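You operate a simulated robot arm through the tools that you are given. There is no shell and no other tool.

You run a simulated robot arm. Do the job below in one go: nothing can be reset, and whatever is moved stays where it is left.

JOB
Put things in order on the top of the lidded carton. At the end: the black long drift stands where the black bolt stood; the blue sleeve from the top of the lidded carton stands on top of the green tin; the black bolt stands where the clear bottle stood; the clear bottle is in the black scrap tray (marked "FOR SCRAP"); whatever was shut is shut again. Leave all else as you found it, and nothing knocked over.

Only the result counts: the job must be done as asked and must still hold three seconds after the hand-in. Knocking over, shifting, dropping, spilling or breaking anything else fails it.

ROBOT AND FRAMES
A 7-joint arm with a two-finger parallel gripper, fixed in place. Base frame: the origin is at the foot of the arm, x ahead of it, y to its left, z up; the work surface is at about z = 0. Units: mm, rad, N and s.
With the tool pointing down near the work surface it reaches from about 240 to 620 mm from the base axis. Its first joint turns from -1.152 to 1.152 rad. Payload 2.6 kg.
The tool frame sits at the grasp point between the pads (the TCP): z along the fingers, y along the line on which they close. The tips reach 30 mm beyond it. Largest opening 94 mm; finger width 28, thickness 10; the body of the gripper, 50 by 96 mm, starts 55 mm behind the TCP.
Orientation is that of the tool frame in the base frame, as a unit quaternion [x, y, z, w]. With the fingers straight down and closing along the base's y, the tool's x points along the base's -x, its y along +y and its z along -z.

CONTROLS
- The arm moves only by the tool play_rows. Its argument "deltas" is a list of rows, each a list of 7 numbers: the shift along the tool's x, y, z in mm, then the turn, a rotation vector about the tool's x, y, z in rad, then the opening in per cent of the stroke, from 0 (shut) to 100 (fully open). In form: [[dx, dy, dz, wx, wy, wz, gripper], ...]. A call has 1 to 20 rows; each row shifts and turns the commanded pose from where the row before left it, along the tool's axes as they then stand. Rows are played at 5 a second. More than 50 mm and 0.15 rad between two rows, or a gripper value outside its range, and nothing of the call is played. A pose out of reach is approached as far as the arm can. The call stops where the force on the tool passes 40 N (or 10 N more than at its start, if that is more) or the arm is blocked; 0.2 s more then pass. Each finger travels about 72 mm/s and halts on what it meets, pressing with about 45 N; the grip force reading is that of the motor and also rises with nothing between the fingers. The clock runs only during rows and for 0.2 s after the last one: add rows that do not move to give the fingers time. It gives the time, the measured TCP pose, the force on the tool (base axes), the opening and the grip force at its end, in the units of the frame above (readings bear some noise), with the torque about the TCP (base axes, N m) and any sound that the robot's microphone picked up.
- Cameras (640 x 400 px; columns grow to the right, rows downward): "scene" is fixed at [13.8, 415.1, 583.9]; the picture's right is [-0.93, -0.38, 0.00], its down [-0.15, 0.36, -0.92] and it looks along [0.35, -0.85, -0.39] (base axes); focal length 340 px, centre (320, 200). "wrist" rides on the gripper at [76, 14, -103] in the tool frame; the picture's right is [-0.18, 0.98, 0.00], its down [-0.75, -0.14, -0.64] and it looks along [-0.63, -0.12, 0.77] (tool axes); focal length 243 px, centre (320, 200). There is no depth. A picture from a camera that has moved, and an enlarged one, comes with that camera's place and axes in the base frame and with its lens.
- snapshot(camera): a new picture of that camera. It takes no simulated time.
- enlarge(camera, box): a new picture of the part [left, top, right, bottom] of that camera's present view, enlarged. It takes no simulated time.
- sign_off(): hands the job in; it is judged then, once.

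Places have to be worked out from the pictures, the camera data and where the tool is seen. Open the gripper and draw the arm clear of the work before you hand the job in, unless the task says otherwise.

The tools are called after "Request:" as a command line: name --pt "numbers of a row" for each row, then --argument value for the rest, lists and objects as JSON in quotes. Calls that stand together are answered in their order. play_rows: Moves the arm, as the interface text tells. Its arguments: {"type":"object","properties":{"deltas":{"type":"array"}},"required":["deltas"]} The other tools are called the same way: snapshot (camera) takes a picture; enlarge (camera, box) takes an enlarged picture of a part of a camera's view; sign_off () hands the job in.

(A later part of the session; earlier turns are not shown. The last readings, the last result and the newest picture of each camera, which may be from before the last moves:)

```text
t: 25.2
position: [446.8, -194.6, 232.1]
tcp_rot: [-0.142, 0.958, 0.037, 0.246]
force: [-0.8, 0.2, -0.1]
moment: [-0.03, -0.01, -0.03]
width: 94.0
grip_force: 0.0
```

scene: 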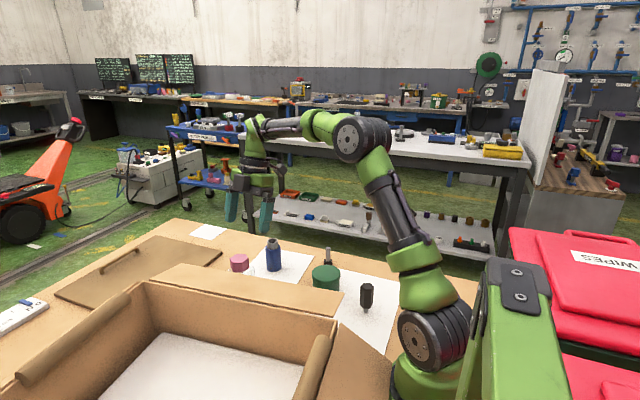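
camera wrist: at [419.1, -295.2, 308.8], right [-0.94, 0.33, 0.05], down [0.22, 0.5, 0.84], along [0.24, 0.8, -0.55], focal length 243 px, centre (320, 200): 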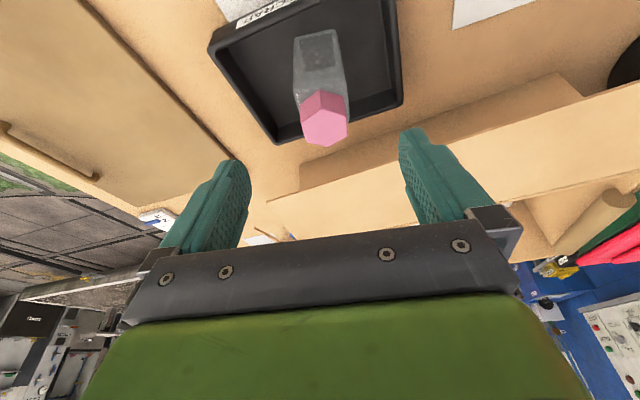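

Yaw/tilt reached. For better margin from the base joint's limit near the bolt I turn further to ψ≈−20°, then move above the bolt.

Request:
play_rows --pt "0 0 0 0.0619 0 0.1133 100" --pt "0 0 0 0.0619 0 0.1133 100" --pt "0 0 0 0.0619 0 0.1133 100" --pt "0 0 0 0.0619 0 0.1133 100" --pt "0 0 0 0.0619 0 0.1133 100" --pt "13.15 -39.7 6.5 0 0 0 100" --pt "13.15 -39.7 6.5 0 0 0 100" --pt "13.15 -39.7 6.5 0 0 0 100" --pt "13.15 -39.7 6.5 0 0 0 100" --pt "13.15 -39.7 6.5 0 0 0 100" --pt "13.15 -39.7 6.5 0 0 0 100"

Request:
snapshot --camera "wrist"

Request:
snapshot --camera "scene"

```text
t: 27.6
position: [317.5, -398.8, 162.8]
tcp_rot: [0.169, 0.954, -0.043, 0.243]
force: [-0.3, -0.3, -0.1]
moment: [-0.03, 0.03, 0.01]
width: 93.7
grip_force: 0.1
```

```text
taken
camera wrist: at [215.1, -346.7, 216.3], right [0.49, 0.87, 0.09], down [0.28, -0.25, 0.92], along [0.83, -0.43, -0.37], focal length 243 px, centre (320, 200)
```

wrist: 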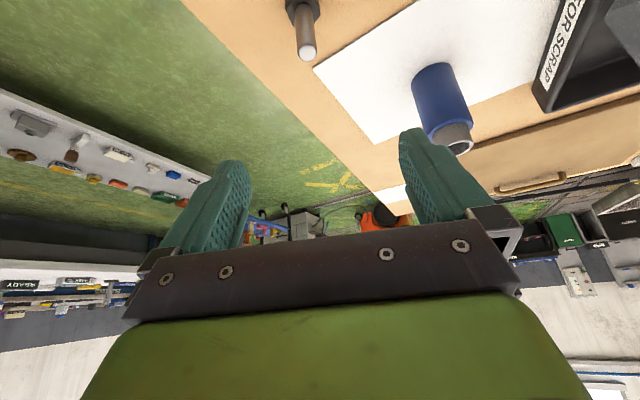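

```text
taken
```

scene: 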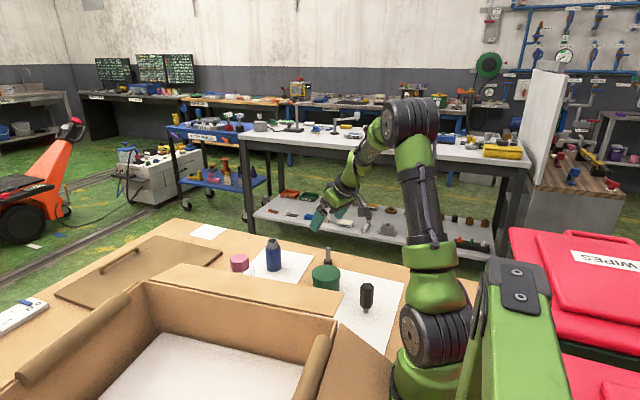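

Reached the pose above the bolt. I enlarge the wrist view to fix the bolt's exact position.

Request:
enlarge --camera "wrist" --box '[260, 0, 360, 80]'

Request:
enlarge --camera "scene" --box '[290, 190, 370, 290]'

```text
5.00 times, centred on (310, 40) of wrist
camera zoom: at [215.1, -346.7, 216.3], right [0.49, 0.87, 0.09], down [0.28, -0.25, 0.92], along [0.83, -0.43, -0.37], focal length 1213 px, centre (370, 1000)
```

zoom: 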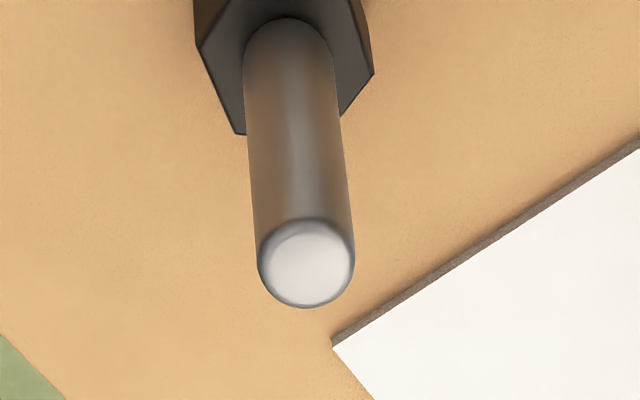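

```text
4.00 times, centred on (330, 240) of scene
camera zoom: at [13.8, 415.2, 583.9], right [-0.93, -0.38, 0.0], down [-0.15, 0.36, -0.92], along [0.35, -0.85, -0.39], focal length 1362 px, centre (280, 40)
```

zoom: 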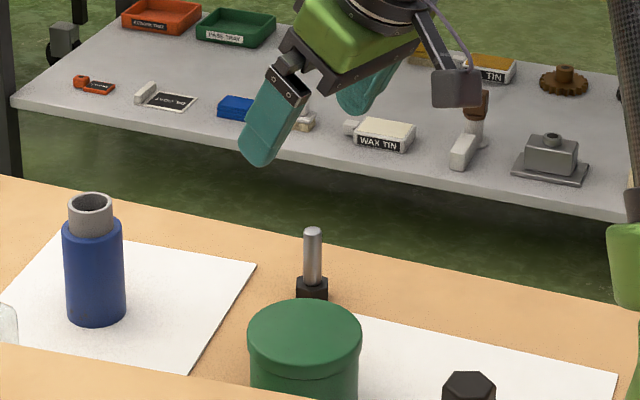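

The bolt axis is near (321,−400.5), top ≈ z 60, centred between the fingers. I descend vertically in two stages.

Request:
play_rows --pt "10 -0.2 17.4 0 0 0 100" --pt "10 -0.2 17.4 0 0 0 100" --pt "10 -0.2 17.4 0 0 0 100"

Request:
snapshot --camera "wrist"

Request:
enlarge --camera "scene" --box '[270, 190, 390, 290]'

```text
t: 28.4
position: [315.7, -401.2, 101.2]
tcp_rot: [0.167, 0.954, -0.043, 0.245]
force: [0.0, 0.6, -0.3]
moment: [0.02, -0.02, 0.03]
width: 94.2
grip_force: 0.0
```

```text
taken
camera wrist: at [213.1, -349.6, 156.3], right [0.49, 0.87, 0.09], down [0.28, -0.25, 0.93], along [0.83, -0.43, -0.37], focal length 243 px, centre (320, 200)
```

wrist: 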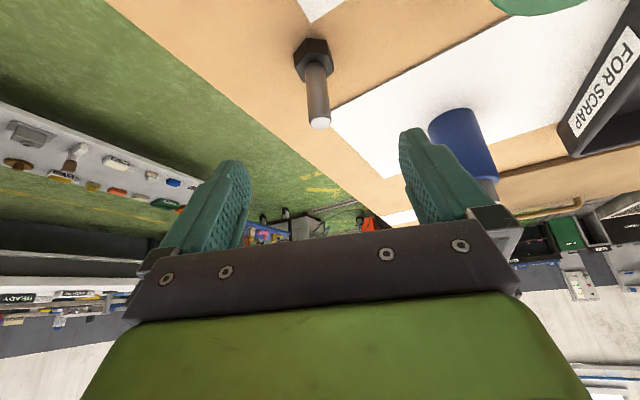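

```text
4.00 times, centred on (330, 240) of scene
camera zoom: at [13.8, 415.1, 583.9], right [-0.93, -0.38, 0.0], down [-0.15, 0.36, -0.92], along [0.35, -0.85, -0.39], focal length 1362 px, centre (280, 40)
```

zoom: 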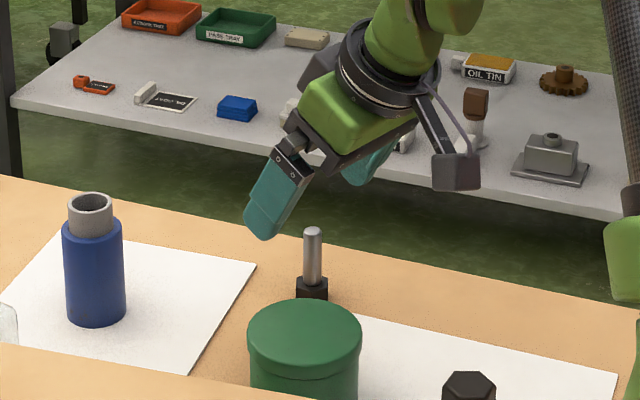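

The bolt sits about 3 mm off the mid-plane in tool y; I correct that while descending the last 46 mm to the grasp height (fingers stay above the bolt head).

Request:
play_rows --pt "7.9 1.05 13.2 0 0 0 100" --pt "7.9 1.05 13.2 0 0 0 100" --pt "7.9 1.05 13.2 0 0 0 100" --pt "0 0 0 0 0 0 100"

Request:
snapshot --camera "wrist"

Request:
enlarge --camera "scene" --box '[270, 190, 390, 290]'

```text
t: 29.4
position: [315.3, -398.3, 53.4]
tcp_rot: [0.168, 0.954, -0.044, 0.244]
force: [-0.3, 0.0, 0.2]
moment: [-0.01, 0.0, -0.02]
width: 93.9
grip_force: 0.1
```

```text
taken
camera wrist: at [212.6, -346.2, 106.8], right [0.49, 0.87, 0.09], down [0.28, -0.25, 0.93], along [0.83, -0.43, -0.37], focal length 243 px, centre (320, 200)
```

wrist: 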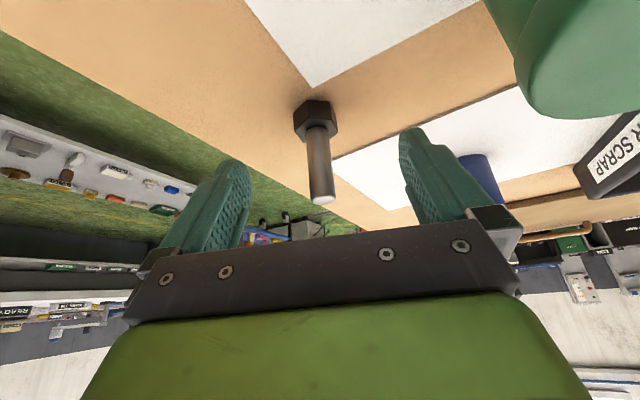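

```text
4.00 times, centred on (330, 240) of scene
camera zoom: at [13.8, 415.1, 583.9], right [-0.93, -0.38, 0.0], down [-0.15, 0.36, -0.92], along [0.35, -0.85, -0.39], focal length 1362 px, centre (280, 40)
```

zoom: 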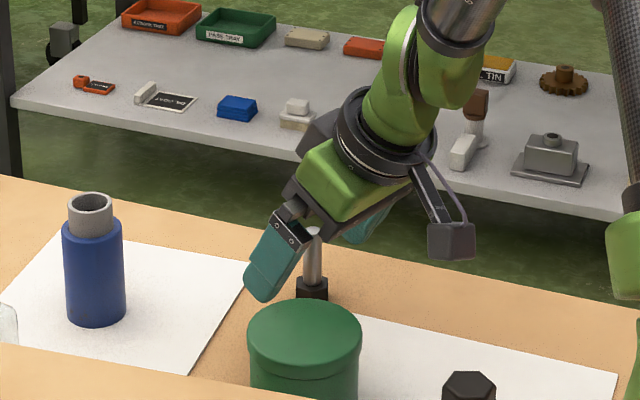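

The bolt shank is centred between the pads. I close the gripper on it in steps.

Request:
play_rows --pt "0 0 0 0 0 0 70" --pt "0 0 0 0 0 0 45" --pt "0 0 0 0 0 0 28" --pt "0 0 0 0 0 0 20" --pt "0 0 0 0 0 0 14" --pt "0 0 0 0 0 0 8" --pt "0 0 0 0 0 0 5" --pt "0 0 0 0 0 0 5"

Request:
snapshot --camera "wrist"

Request:
enlarge --camera "scene" --box '[270, 190, 390, 290]'

```text
t: 31.2
position: [314.7, -398.7, 53.8]
tcp_rot: [0.169, 0.954, -0.043, 0.244]
force: [1.3, 1.3, 6.0]
moment: [0.25, -0.09, -0.02]
width: 12.0
grip_force: 45.2
```

```text
taken
camera wrist: at [212.9, -346.3, 107.4], right [0.49, 0.87, 0.09], down [0.28, -0.25, 0.93], along [0.83, -0.43, -0.37], focal length 243 px, centre (320, 200)
```

wrist: 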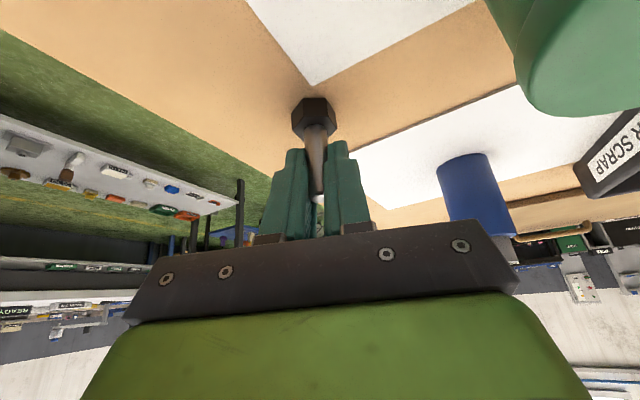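

```text
4.00 times, centred on (330, 240) of scene
camera zoom: at [13.8, 415.2, 583.8], right [-0.93, -0.38, 0.0], down [-0.15, 0.36, -0.92], along [0.35, -0.85, -0.39], focal length 1362 px, centre (280, 40)
```

zoom: 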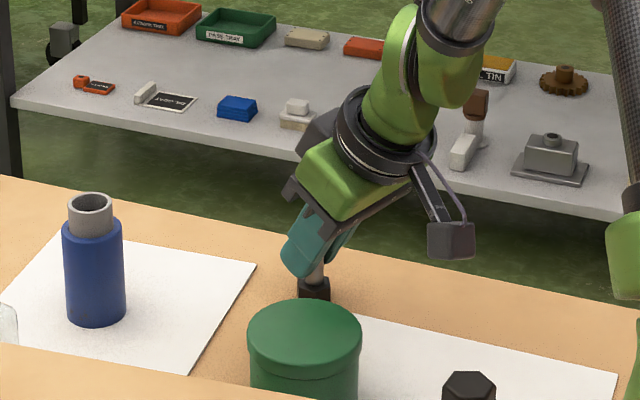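

Bolt gripped (12 mm, 45 N). I lift it straight up, first 12 mm to check the hold, then higher.

Request:
play_rows --pt "-2.9 0 -5.3 0 0 0 5" --pt "-2.9 0 -5.3 0 0 0 5" --pt "0 0 0 0 0 0 5"

Request:
snapshot --camera "wrist"

Request:
enlarge --camera "scene" --box '[290, 210, 370, 290]'

```text
t: 32.0
position: [316.1, -399.0, 65.4]
tcp_rot: [0.167, 0.955, -0.043, 0.243]
force: [0.3, 1.1, -0.2]
moment: [-0.01, -0.02, -0.02]
width: 12.0
grip_force: 44.6
```

```text
taken
camera wrist: at [213.1, -346.0, 120.1], right [0.49, 0.87, 0.09], down [0.28, -0.25, 0.92], along [0.82, -0.43, -0.37], focal length 243 px, centre (320, 200)
```

wrist: 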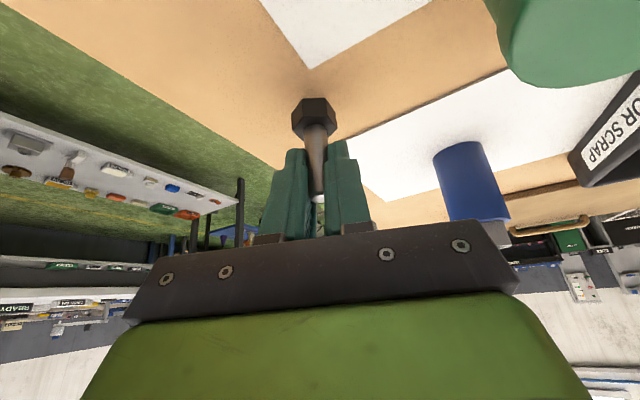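

```text
5.00 times, centred on (330, 250) of scene
camera zoom: at [13.8, 415.1, 583.9], right [-0.93, -0.38, 0.0], down [-0.15, 0.36, -0.92], along [0.35, -0.85, -0.39], focal length 1702 px, centre (270, -50)
```

zoom: 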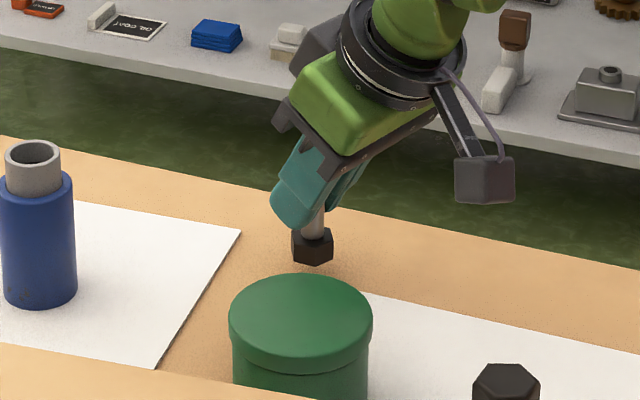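

The bolt is off the surface. I check closely whether it hangs vertical in the grip.

Request:
enlarge --camera "wrist" --box '[260, 80, 380, 240]'

Request:
enlarge --camera "scene" --box '[315, 235, 345, 265]'

```text
2.50 times, centred on (320, 160) of wrist
camera zoom: at [213.1, -346.0, 120.1], right [0.49, 0.87, 0.09], down [0.28, -0.25, 0.92], along [0.82, -0.43, -0.37], focal length 606 px, centre (320, 300)
```

zoom: 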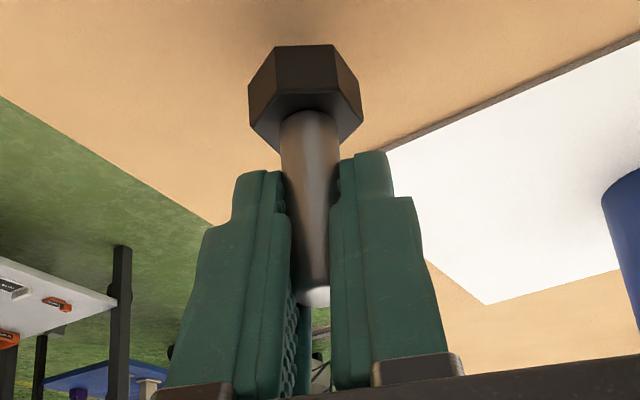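

```text
13.33 times, centred on (330, 250) of scene
camera zoom: at [13.8, 415.1, 583.9], right [-0.93, -0.38, 0.0], down [-0.15, 0.36, -0.92], along [0.35, -0.85, -0.39], focal length 4540 px, centre (187, -467)
```

zoom: 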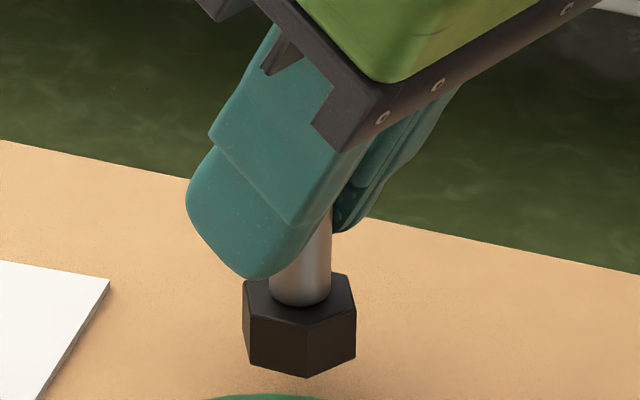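

I need to judge the bolt's lean better. I raise it well clear of everything and look again with both cameras.

Request:
play_rows --pt "-12 0 -22 0 0 0 5" --pt "-12 0 -22 0 0 0 5" --pt "-12 0 -22 0 0 0 5" --pt "-12 0 -22 0 0 0 5" --pt "0 0 0 0 0 0 5"

Request:
snapshot --camera "scene"

Request:
enlarge --camera "wrist" --box '[280, 90, 360, 210]'

```text
t: 33.2
position: [317.2, -398.2, 168.5]
tcp_rot: [0.169, 0.954, -0.043, 0.245]
force: [-0.3, 0.4, -1.6]
moment: [0.0, 0.01, -0.05]
width: 12.1
grip_force: 44.9
```

```text
taken
```

scene: 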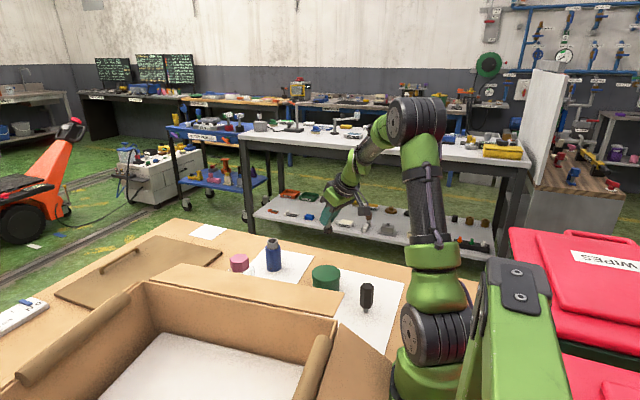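

```text
3.33 times, centred on (320, 150) of wrist
camera zoom: at [214.2, -343.4, 221.0], right [0.49, 0.87, 0.09], down [0.28, -0.25, 0.92], along [0.83, -0.43, -0.37], focal length 809 px, centre (320, 367)
```

zoom: 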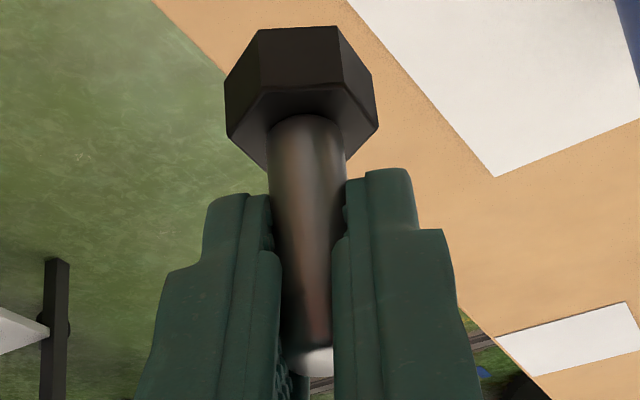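

The wrist view is ambiguous (tip hidden by the fingers). I zoom the fixed camera on the held bolt to measure its lean.

Request:
enlarge --camera "scene" --box '[305, 190, 365, 240]'

Request:
enlarge --camera "scene" --box '[318, 205, 343, 235]'

```text
8.00 times, centred on (335, 215) of scene
camera zoom: at [13.8, 415.1, 583.9], right [-0.93, -0.38, 0.0], down [-0.15, 0.36, -0.92], along [0.35, -0.85, -0.39], focal length 2724 px, centre (200, 80)
```

zoom: 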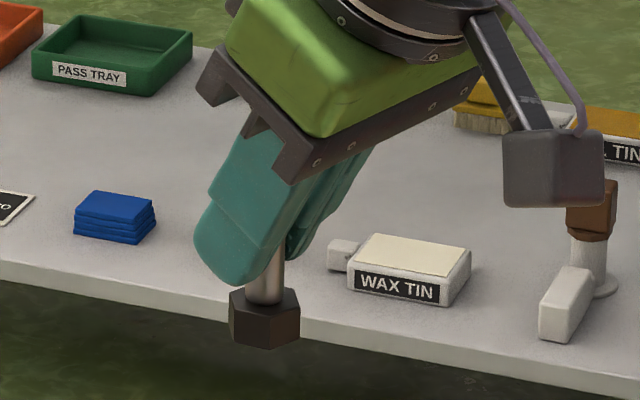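

```text
13.33 times, centred on (330, 220) of scene
camera zoom: at [13.8, 415.1, 583.9], right [-0.93, -0.38, 0.0], down [-0.15, 0.36, -0.92], along [0.35, -0.85, -0.39], focal length 4540 px, centre (180, -67)
```

zoom: 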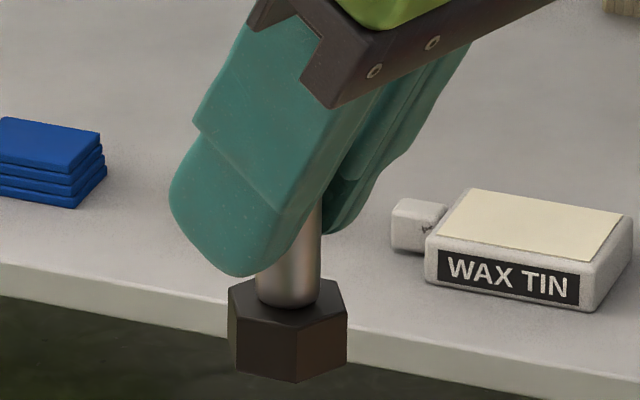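

The bolt hangs close to vertical (lean about 2°, fine for its wide flat head). I carry it to a safe spot at (300,−240,200), then yaw by +110° so the gripper leans away from the flap.

Request:
play_rows --pt "11.5 35.7 -15.4 0 0 0 5" --pt "11.5 35.7 -15.4 0 0 0 5" --pt "11.5 35.7 -15.4 0 0 0 5" --pt "11.5 35.7 -15.4 0 0 0 5" --pt "0 0 0 -0.0657 0 -0.1202 5" --pt "0 0 0 -0.0657 0 -0.1202 5" --pt "0 0 0 -0.0657 0 -0.1202 5" --pt "0 0 0 -0.0657 0 -0.1202 5" --pt "0 0 0 -0.0657 0 -0.1202 5" --pt "0 0 0 -0.0657 0 -0.1202 5" --pt "0 0 0 -0.0657 0 -0.1202 5"

```text
t: 35.6
position: [298.9, -238.9, 199.1]
tcp_rot: [-0.291, 0.924, 0.073, 0.236]
force: [0.3, -0.6, -0.3]
moment: [0.03, -0.01, 0.01]
width: 12.3
grip_force: 44.7
```

Rotation is tracking as commanded (ψ≈35°). I complete the remaining yaw.

Request:
play_rows --pt "0 0 0 -0.0657 0 -0.1202 5" --pt "0 0 0 -0.0657 0 -0.1202 5" --pt "0 0 0 -0.0657 0 -0.1202 5" --pt "0 0 0 -0.0657 0 -0.1202 5" --pt "0 0 0 -0.0657 0 -0.1202 5" --pt "0 0 0 -0.0657 0 -0.1202 5" --pt "0 0 0 -0.0657 0 -0.1202 5"

Request:
snapshot --camera "wrist"

Request:
enlarge --camera "scene" --box '[260, 180, 420, 320]'

```text
t: 37.2
position: [298.8, -240.3, 199.4]
tcp_rot: [-0.685, 0.686, 0.174, 0.175]
force: [0.2, 0.4, -1.1]
moment: [0.02, 0.01, -0.02]
width: 12.1
grip_force: 45.1
```

```text
taken
camera wrist: at [287.3, -356.1, 252.9], right [-0.98, 0.16, 0.09], down [0.14, 0.35, 0.92], along [0.12, 0.92, -0.37], focal length 243 px, centre (320, 200)
```

wrist: 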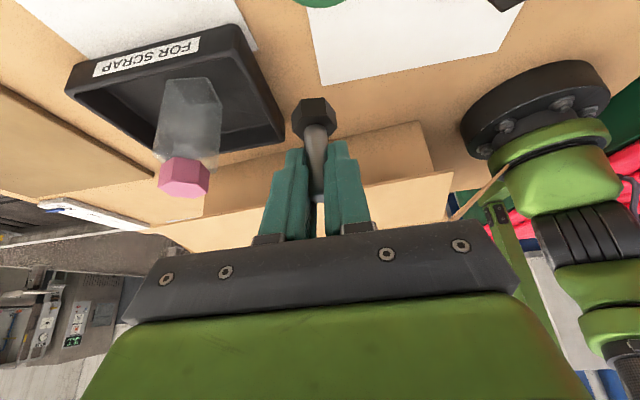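

```text
2.86 times, centred on (340, 250) of scene
camera zoom: at [13.8, 415.1, 583.9], right [-0.93, -0.38, 0.0], down [-0.15, 0.36, -0.92], along [0.35, -0.85, -0.39], focal length 973 px, centre (263, 57)
```

zoom: 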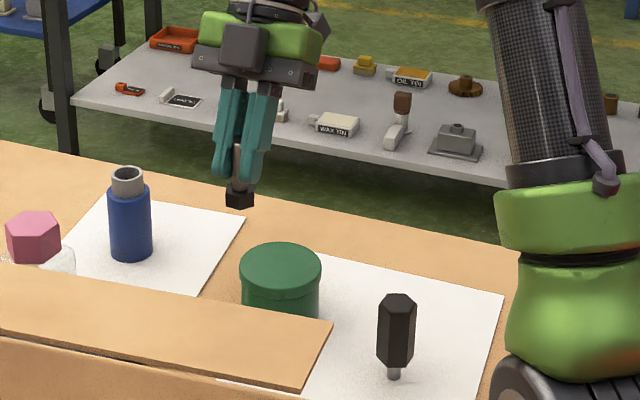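

Orientation ψ=90°, tilt 0.5 reached. I zoom on the held bolt from the fixed camera to check its lean in this orientation.

Request:
enlarge --camera "scene" --box '[305, 205, 345, 260]'

Request:
enlarge --camera "wrist" --box '[270, 80, 370, 210]'

```text
7.27 times, centred on (325, 232) of scene
camera zoom: at [13.8, 415.1, 583.9], right [-0.93, -0.38, 0.0], down [-0.15, 0.36, -0.92], along [0.35, -0.85, -0.39], focal length 2476 px, centre (284, -36)
```

zoom: 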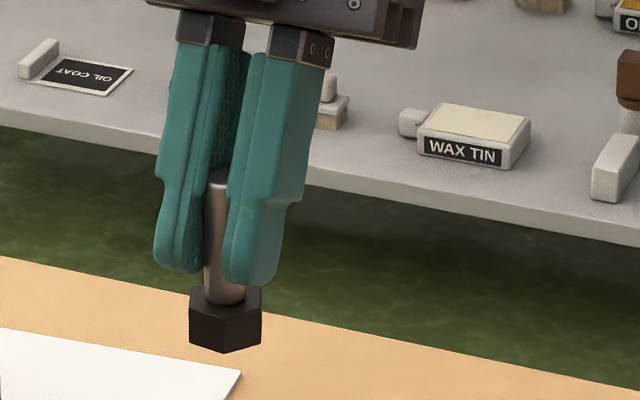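

```text
3.08 times, centred on (320, 145) of wrist
camera zoom: at [287.3, -356.1, 252.9], right [-0.98, 0.16, 0.09], down [0.14, 0.35, 0.92], along [0.12, 0.92, -0.37], focal length 746 px, centre (320, 369)
```

zoom: 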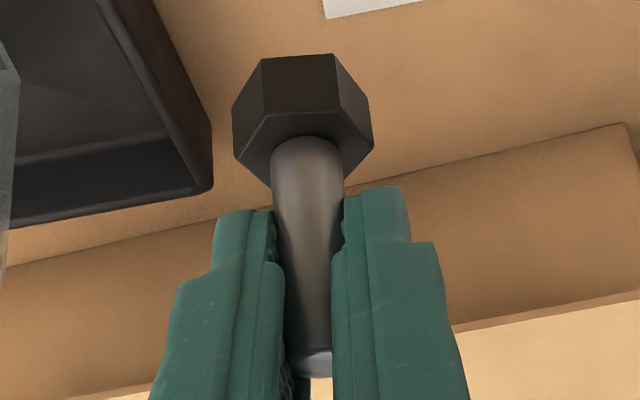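

The bolt is vertical in the grip. I move to the approach pose in front of the bottle's old spot (262.5,−119).

Request:
play_rows --pt "-10.7 12.1 27.7 0 0 0 5" --pt "-10.7 12.1 27.7 0 0 0 5" --pt "-10.6 12.1 27.7 0 0 0 5" --pt "0 0 0 0 0 0 5"

Request:
snapshot --camera "wrist"

Request:
enlarge --camera "scene" --box '[260, 180, 420, 320]'

```text
t: 38.2
position: [261.1, -171.4, 141.6]
tcp_rot: [-0.684, 0.686, 0.174, 0.175]
force: [-0.6, 0.1, -0.6]
moment: [0.02, 0.02, -0.01]
width: 12.2
grip_force: 45.2
```

```text
taken
camera wrist: at [247.7, -287.6, 195.3], right [-0.98, 0.16, 0.09], down [0.14, 0.35, 0.92], along [0.12, 0.92, -0.37], focal length 243 px, centre (320, 200)
```

wrist: 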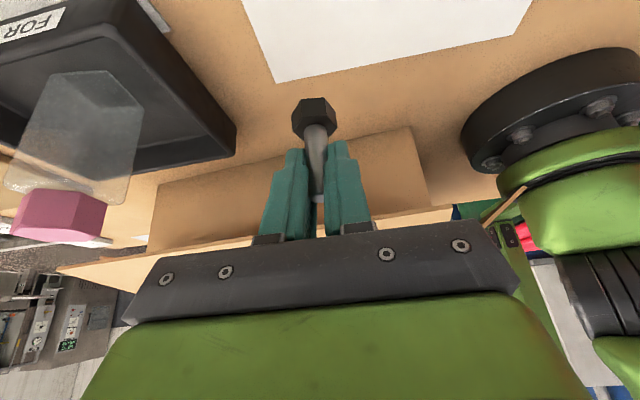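

```text
2.86 times, centred on (340, 250) of scene
camera zoom: at [13.8, 415.1, 583.9], right [-0.93, -0.38, 0.0], down [-0.15, 0.36, -0.92], along [0.35, -0.85, -0.39], focal length 973 px, centre (263, 57)
```

zoom: 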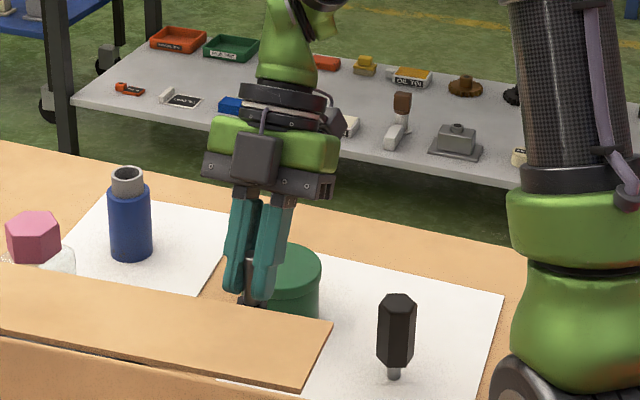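

Aligned with the old bottle spot. I advance 60 mm along the tool axis and check the clearance to the flap.

Request:
play_rows --pt "-0.2 -0.2 15 0 0 0 5" --pt "-0.2 -0.2 15 0 0 0 5" --pt "-0.2 -0.2 15 0 0 0 5" --pt "-0.2 0 15 0 0 0 5"

Request:
snapshot --camera "wrist"

Request:
enlarge --camera "scene" --box '[260, 200, 400, 310]'

```text
t: 39.2
position: [262.5, -142.4, 87.3]
tcp_rot: [-0.685, 0.685, 0.175, 0.175]
force: [-0.5, 0.0, -0.6]
moment: [0.03, 0.01, 0.05]
width: 12.1
grip_force: 44.6
```

```text
taken
camera wrist: at [249.5, -257.8, 141.5], right [-0.98, 0.16, 0.09], down [0.14, 0.35, 0.92], along [0.12, 0.92, -0.37], focal length 243 px, centre (320, 200)
```

wrist: 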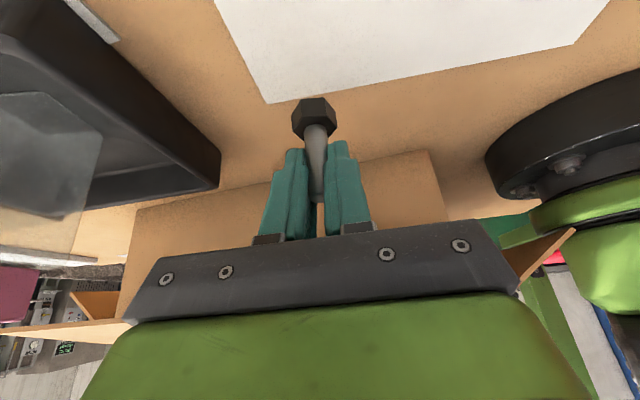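

```text
3.64 times, centred on (330, 255) of scene
camera zoom: at [13.8, 415.1, 583.9], right [-0.93, -0.38, 0.0], down [-0.15, 0.36, -0.92], along [0.35, -0.85, -0.39], focal length 1238 px, centre (284, 0)
```

zoom: 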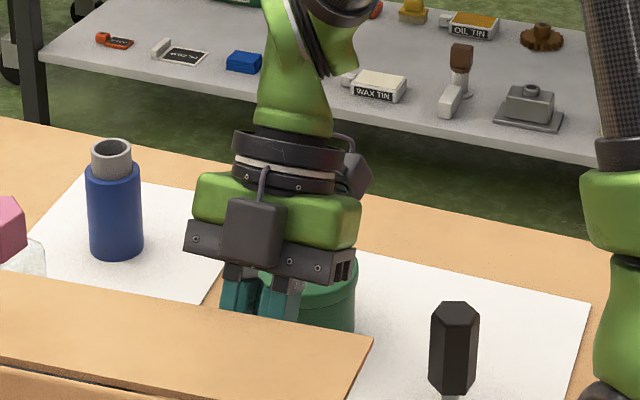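

Clear so far. I advance another 33 mm along the tool axis, leaving the bolt about 4 mm above the surface.

Request:
play_rows --pt "0 0 11 0 0 0 5" --pt "0 0 11 0 0 0 5" --pt "0 0 11 0 0 0 5" --pt "0 0 0 0 0 0 5"

Request:
snapshot --camera "wrist"

Request:
enlarge --camera "scene" --box '[260, 200, 400, 310]'

```text
t: 40.2
position: [263.6, -125.0, 58.6]
tcp_rot: [-0.684, 0.686, 0.175, 0.175]
force: [-0.1, 0.0, -0.7]
moment: [0.0, 0.0, 0.04]
width: 12.0
grip_force: 44.9
```

```text
taken
camera wrist: at [251.0, -242.2, 112.0], right [-0.98, 0.16, 0.09], down [0.14, 0.35, 0.92], along [0.12, 0.92, -0.37], focal length 243 px, centre (320, 200)
```

wrist: 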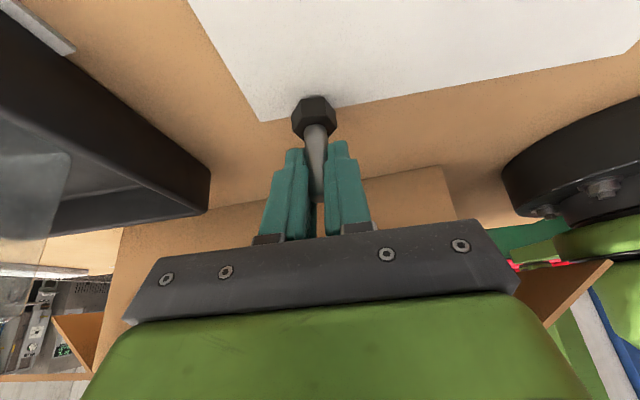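

```text
3.64 times, centred on (330, 255) of scene
camera zoom: at [13.8, 415.1, 583.9], right [-0.93, -0.38, 0.0], down [-0.15, 0.36, -0.92], along [0.35, -0.85, -0.39], focal length 1238 px, centre (284, 0)
```

zoom: 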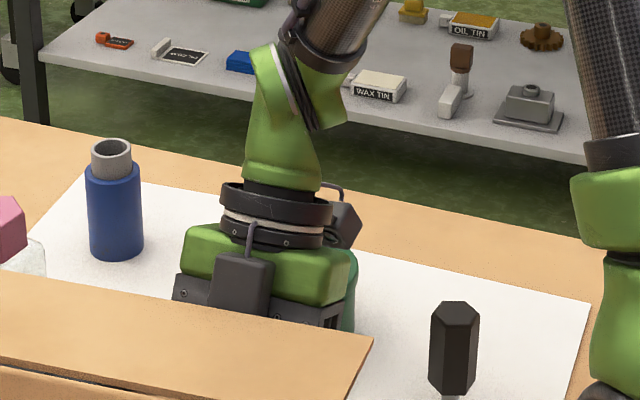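

No contact, bolt above the spot near (263,−120). I lower vertically in 1 mm steps watching the force.

Request:
play_rows --pt "0.48 0 0.88 0 0 0 5" --pt "0.48 0 0.88 0 0 0 5" --pt "0.48 0 0.88 0 0 0 5"

Request:
play_rows --pt "0.48 0 0.88 0 0 0 5" --pt "0 0 0 0 0 0 5"

```text
t: 41.0
position: [264.0, -126.5, 56.0]
tcp_rot: [-0.685, 0.686, 0.174, 0.175]
force: [-0.6, 0.5, -0.9]
moment: [0.01, -0.01, -0.01]
width: 12.0
grip_force: 45.0
```

```text
t: 41.6
position: [262.9, -125.6, 54.5]
tcp_rot: [-0.685, 0.686, 0.174, 0.175]
force: [0.0, 0.2, -0.7]
moment: [0.0, 0.03, 0.01]
width: 12.4
grip_force: 45.3
```

No contact yet at z ≈ 54.5. I keep lowering in 0.7 mm steps.

Request:
play_rows --pt "0.34 0 0.61 0 0 0 5" --pt "0 0 0 0 0 0 5"

Request:
play_rows --pt "0.34 0 0.61 0 0 0 5" --pt "0 0 0 0 0 0 5"

Request:
play_rows --pt "0.34 0 0.61 0 0 0 5" --pt "0 0 0 0 0 0 5"

```text
t: 42.2
position: [263.4, -126.6, 54.0]
tcp_rot: [-0.685, 0.686, 0.175, 0.175]
force: [-0.4, 0.4, -1.9]
moment: [0.05, 0.0, 0.02]
width: 12.3
grip_force: 44.8
```

```text
t: 42.8
position: [264.6, -126.5, 52.6]
tcp_rot: [-0.685, 0.685, 0.176, 0.175]
force: [-1.6, -0.8, 5.6]
moment: [-0.08, 0.1, 0.01]
width: 12.2
grip_force: 45.0
```

```text
t: 43.4
position: [263.9, -126.2, 54.8]
tcp_rot: [-0.684, 0.686, 0.175, 0.175]
force: [-5.6, 0.9, 24.0]
moment: [-0.07, 0.3, -0.06]
width: 12.3
grip_force: 44.5
```

Firm contact (24 N). I ease off slightly and open the gripper gradually.

Request:
play_rows --pt "-0.3 0 -0.55 0 0 0 5" --pt "0 0 0 0 0 0 5"

Request:
play_rows --pt "0 0 0 0 0 0 16" --pt "0 0 0 0 0 0 20" --pt "0 0 0 0 0 0 28" --pt "0 0 0 0 0 0 38" --pt "0 0 0 0 0 0 48" --pt "0 0 0 0 0 0 55" --pt "0 0 0 0 0 0 55"

Request:
snapshot --camera "wrist"

```text
t: 44.0
position: [264.6, -126.2, 53.7]
tcp_rot: [-0.685, 0.686, 0.175, 0.175]
force: [-2.4, 1.6, 6.9]
moment: [0.01, 0.08, -0.01]
width: 12.0
grip_force: 45.1
```

```text
t: 45.6
position: [264.3, -125.7, 53.1]
tcp_rot: [-0.684, 0.686, 0.174, 0.175]
force: [0.1, 0.0, 0.1]
moment: [0.02, -0.01, -0.02]
width: 51.6
grip_force: 0.1
```

```text
taken
camera wrist: at [251.1, -242.5, 107.9], right [-0.98, 0.16, 0.09], down [0.14, 0.35, 0.92], along [0.12, 0.92, -0.37], focal length 243 px, centre (320, 200)
```

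wrist: 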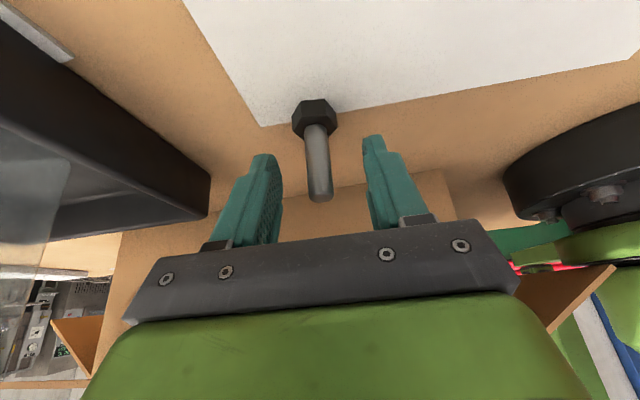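

The bolt stands freely. I retreat along the tool axis away from the flap.

Request:
play_rows --pt "0 0 -15 0 0 0 55" --pt "0 0 -25 0 0 0 55" --pt "0 0 -35 0 0 0 60" --pt "0 0 -40 0 0 0 80" --pt "0 0 -30 0 0 0 100"

Request:
snapshot --camera "wrist"

Request:
snapshot --camera "scene"

```text
t: 46.8
position: [262.4, -196.3, 184.3]
tcp_rot: [-0.684, 0.686, 0.175, 0.175]
force: [0.3, 0.7, 0.0]
moment: [0.03, 0.0, 0.0]
width: 93.8
grip_force: 0.1
```

```text
taken
camera wrist: at [249.8, -312.1, 238.9], right [-0.98, 0.16, 0.09], down [0.14, 0.35, 0.92], along [0.12, 0.92, -0.37], focal length 243 px, centre (320, 200)
```

wrist: 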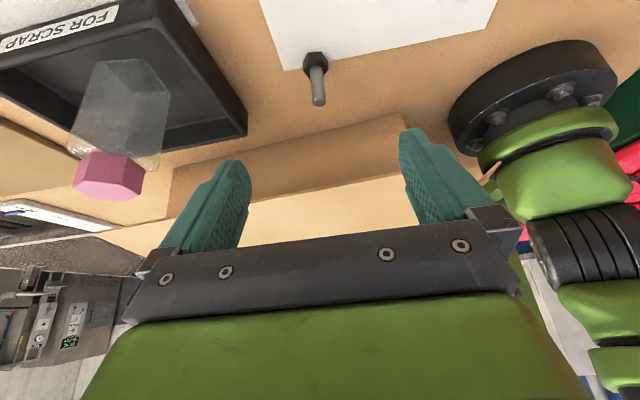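

```text
taken
```

scene: 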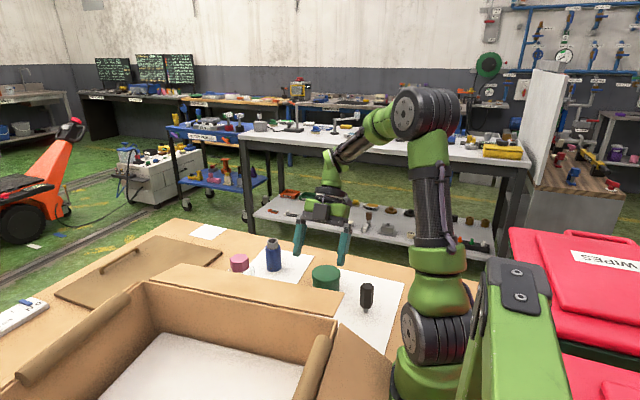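

The bolt stands upright. I enlarge to measure its final position relative to the bottle's old spot.

Request:
enlarge --camera "wrist" --box '[270, 30, 370, 120]'

Request:
enlarge --camera "scene" --box '[280, 230, 400, 320]'

```text
4.44 times, centred on (320, 75) of wrist
camera zoom: at [249.8, -312.1, 238.9], right [-0.98, 0.16, 0.09], down [0.14, 0.35, 0.92], along [0.12, 0.92, -0.37], focal length 1078 px, centre (320, 756)
```

zoom: 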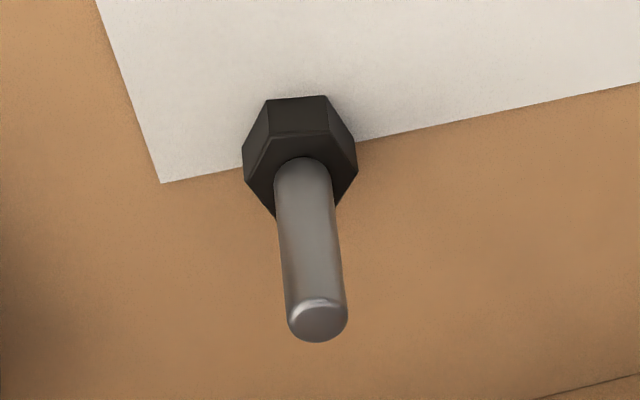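

```text
4.44 times, centred on (340, 275) of scene
camera zoom: at [13.8, 415.1, 583.9], right [-0.93, -0.38, 0.0], down [-0.15, 0.36, -0.92], along [0.35, -0.85, -0.39], focal length 1513 px, centre (231, -133)
```

zoom: 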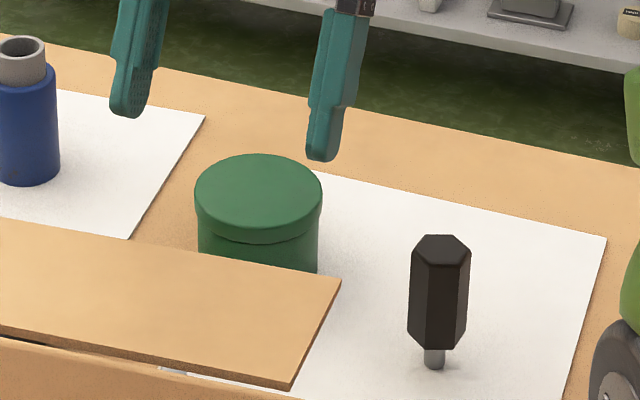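

Bolt stands vertical at about (265,−124), within a few mm of the bottle's old centre. Next the drift: I move outward a little, yaw to ψ≈22° (to match the drift's hex flats), and bring the tool upright.

Request:
play_rows --pt "19.9 -34 -20 0 0 0 100" --pt "19.9 -34 -20 0 0 0 100" --pt "0 0 0 0.0633 0 0.1158 100" --pt "0 0 0 0.0633 0 0.1158 100" --pt "0 0 0 0.0633 0 0.1158 100" --pt "0 0 0 0.0633 0 0.1158 100" --pt "0 0 0 0.0633 0 0.1158 100" --pt "0 0 0 0.0633 0 0.1158 100" --pt "0 0 0 0.0633 0 0.1158 100" --pt "0 0 0 0.0633 0 0.1158 100" --pt "0 0 0 0.0633 0 0.1158 100" --pt "0 0 0 0 0.125 0 100" --pt "0 0 0 0 0.125 0 100" --pt "0 0 0 0 0.125 0 100" --pt "0 0 0 0 0.125 0 100"

Request:
snapshot --camera "wrist"

```text
t: 50.0
position: [331.6, -250.4, 197.8]
tcp_rot: [-0.189, 0.982, -0.002, -0.001]
force: [0.2, -0.7, 0.4]
moment: [0.01, 0.02, 0.01]
width: 94.4
grip_force: 0.1
```

```text
taken
camera wrist: at [256.7, -265.1, 301.3], right [-0.19, 0.98, 0.0], down [0.75, 0.15, 0.64], along [0.63, 0.12, -0.77], focal length 243 px, centre (320, 200)
```

wrist: 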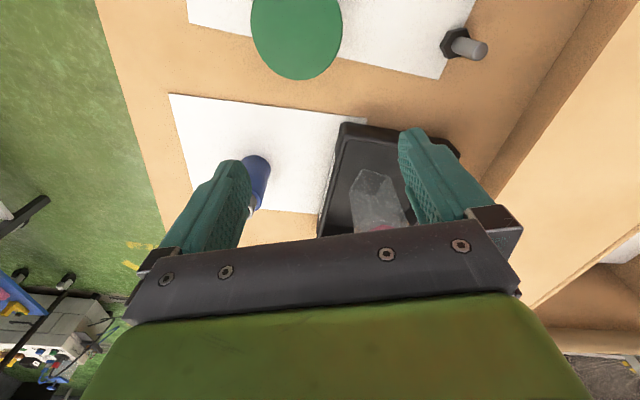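

Tool is upright at ψ≈21.8°, and the bolt checks out at (265,−123.5). I move above the drift at (161.5,−241.5).

Request:
play_rows --pt "38.65 17.85 0 0 0 0 100" --pt "38.65 17.85 0 0 0 0 100" --pt "38.65 17.85 0 0 0 0 100" --pt "38.65 17.85 0 0 0 0 100" --pt "0 0 0 0 0 0 100"

Request:
snapshot --camera "wrist"

Request:
snapshot --camera "scene"

```text
t: 51.2
position: [158.4, -244.6, 196.5]
tcp_rot: [-0.189, 0.982, -0.001, 0.002]
force: [-0.2, 0.5, 0.0]
moment: [-0.02, -0.01, 0.05]
width: 93.9
grip_force: 0.1
```

```text
taken
camera wrist: at [83.6, -258.7, 300.1], right [-0.19, 0.98, 0.0], down [0.75, 0.15, 0.64], along [0.63, 0.12, -0.77], focal length 243 px, centre (320, 200)
```

wrist: 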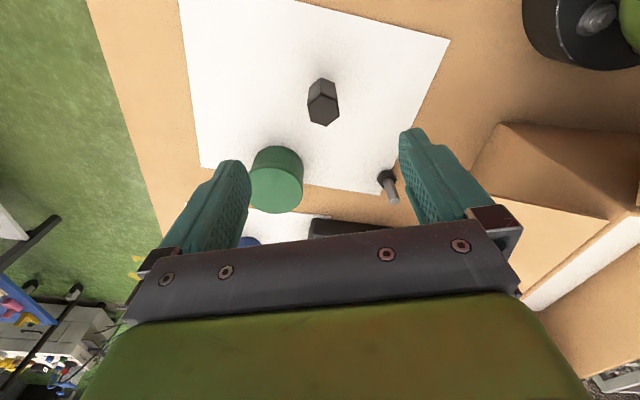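

```text
taken
```

scene: 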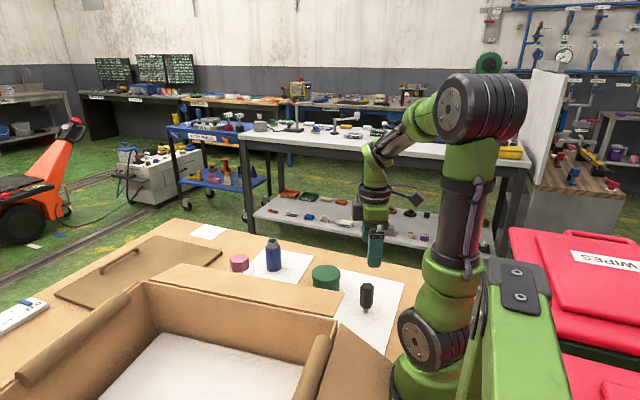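

I enlarge to measure the drift's centre and hex orientation from here.

Request:
enlarge --camera "wrist" --box '[290, 60, 360, 140]'

Request:
enlarge --camera "scene" --box '[340, 220, 400, 320]'

```text
5.00 times, centred on (325, 100) of wrist
camera zoom: at [83.6, -258.7, 300.1], right [-0.19, 0.98, 0.0], down [0.75, 0.15, 0.64], along [0.63, 0.12, -0.77], focal length 1213 px, centre (295, 700)
```

zoom: 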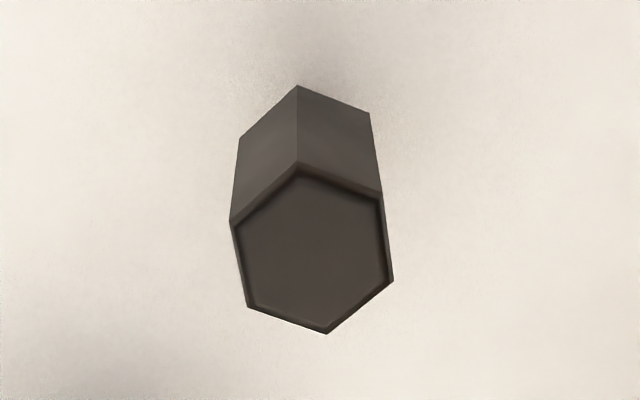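

```text
4.00 times, centred on (370, 270) of scene
camera zoom: at [13.8, 415.1, 583.9], right [-0.93, -0.38, 0.0], down [-0.15, 0.36, -0.92], along [0.35, -0.85, -0.39], focal length 1362 px, centre (120, -80)
```

zoom: 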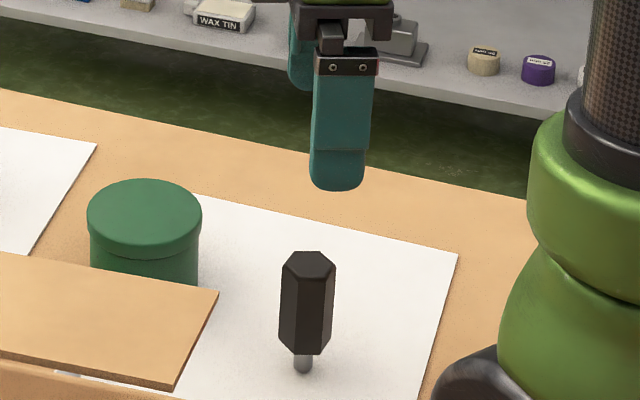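

The drift's flats have normals at 52°/112°/172°, so ψ≈22° fits exactly; it sits +2.9 mm in tool y from the TCP. I correct and descend to z ≈ 109.

Request:
play_rows --pt "-0.35 0.75 22 0 0 0 100" --pt "-0.35 0.75 22 0 0 0 100" --pt "-0.35 0.75 22 0 0 0 100" --pt "-0.35 0.7 22 0 0 0 100" --pt "0 0 0 0 0 0 100"

Request:
snapshot --camera "wrist"

Request:
enlarge --camera "wrist" --box '[270, 90, 370, 190]'

```text
t: 52.4
position: [161.6, -238.3, 107.5]
tcp_rot: [-0.189, 0.982, 0.0, 0.0]
force: [0.3, 0.3, 0.5]
moment: [-0.03, -0.01, 0.0]
width: 94.2
grip_force: 0.2
```

```text
taken
camera wrist: at [87.5, -253.7, 210.6], right [-0.19, 0.98, 0.0], down [0.75, 0.15, 0.64], along [0.63, 0.12, -0.77], focal length 243 px, centre (320, 200)
```

wrist: 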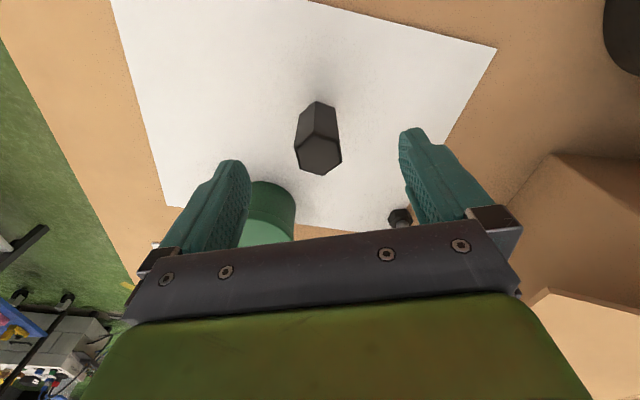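

```text
4.00 times, centred on (320, 140) of wrist
camera zoom: at [87.5, -253.7, 210.6], right [-0.19, 0.98, 0.0], down [0.75, 0.15, 0.64], along [0.63, 0.12, -0.77], focal length 970 px, centre (320, 440)
```

zoom: 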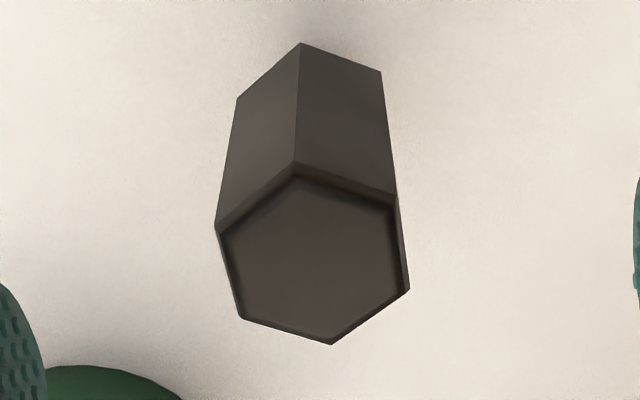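

The drift is centred in tool y and about 4 mm toward the camera side in tool x. I correct that and descend to z ≈ 58.

Request:
play_rows --pt "1.2 0 16.5 0 0 0 100" --pt "1.2 0 16.5 0 0 0 100" --pt "1.2 0 16.5 0 0 0 100" --pt "0 0 0 0 0 0 100"

Request:
snapshot --camera "wrist"

Request:
enlarge --camera "wrist" --box '[240, 100, 400, 240]'

Request:
enlarge --camera "scene" --box '[330, 220, 430, 330]'

```text
t: 53.4
position: [160.3, -238.9, 60.2]
tcp_rot: [-0.19, 0.982, 0.0, 0.001]
force: [0.2, 0.1, -0.3]
moment: [-0.02, 0.04, -0.02]
width: 93.9
grip_force: 0.0
```

```text
taken
camera wrist: at [84.9, -254.7, 163.3], right [-0.19, 0.98, 0.0], down [0.75, 0.15, 0.64], along [0.63, 0.12, -0.77], focal length 243 px, centre (320, 200)
```

wrist: 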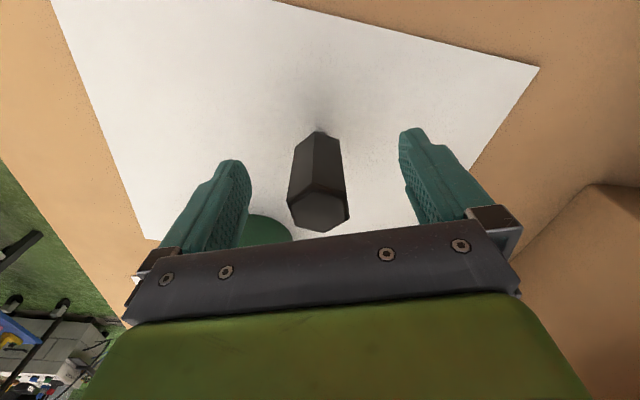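

```text
2.86 times, centred on (320, 170) of wrist
camera zoom: at [84.9, -254.7, 163.3], right [-0.19, 0.98, 0.0], down [0.75, 0.15, 0.64], along [0.63, 0.12, -0.77], focal length 693 px, centre (320, 286)
```

zoom: 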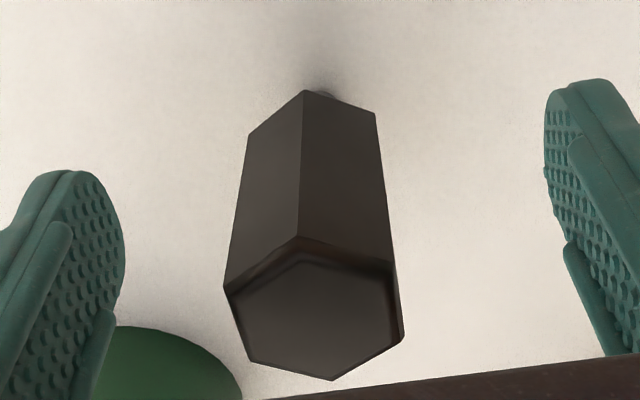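

```text
3.64 times, centred on (380, 275) of scene
camera zoom: at [13.8, 415.1, 583.9], right [-0.93, -0.38, 0.0], down [-0.15, 0.36, -0.92], along [0.35, -0.85, -0.39], focal length 1238 px, centre (102, -73)
```

zoom: 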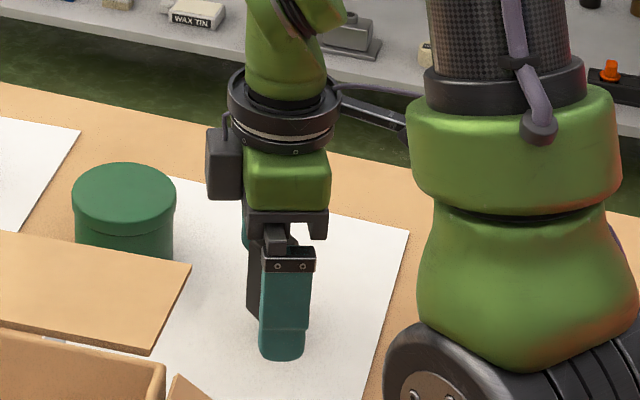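

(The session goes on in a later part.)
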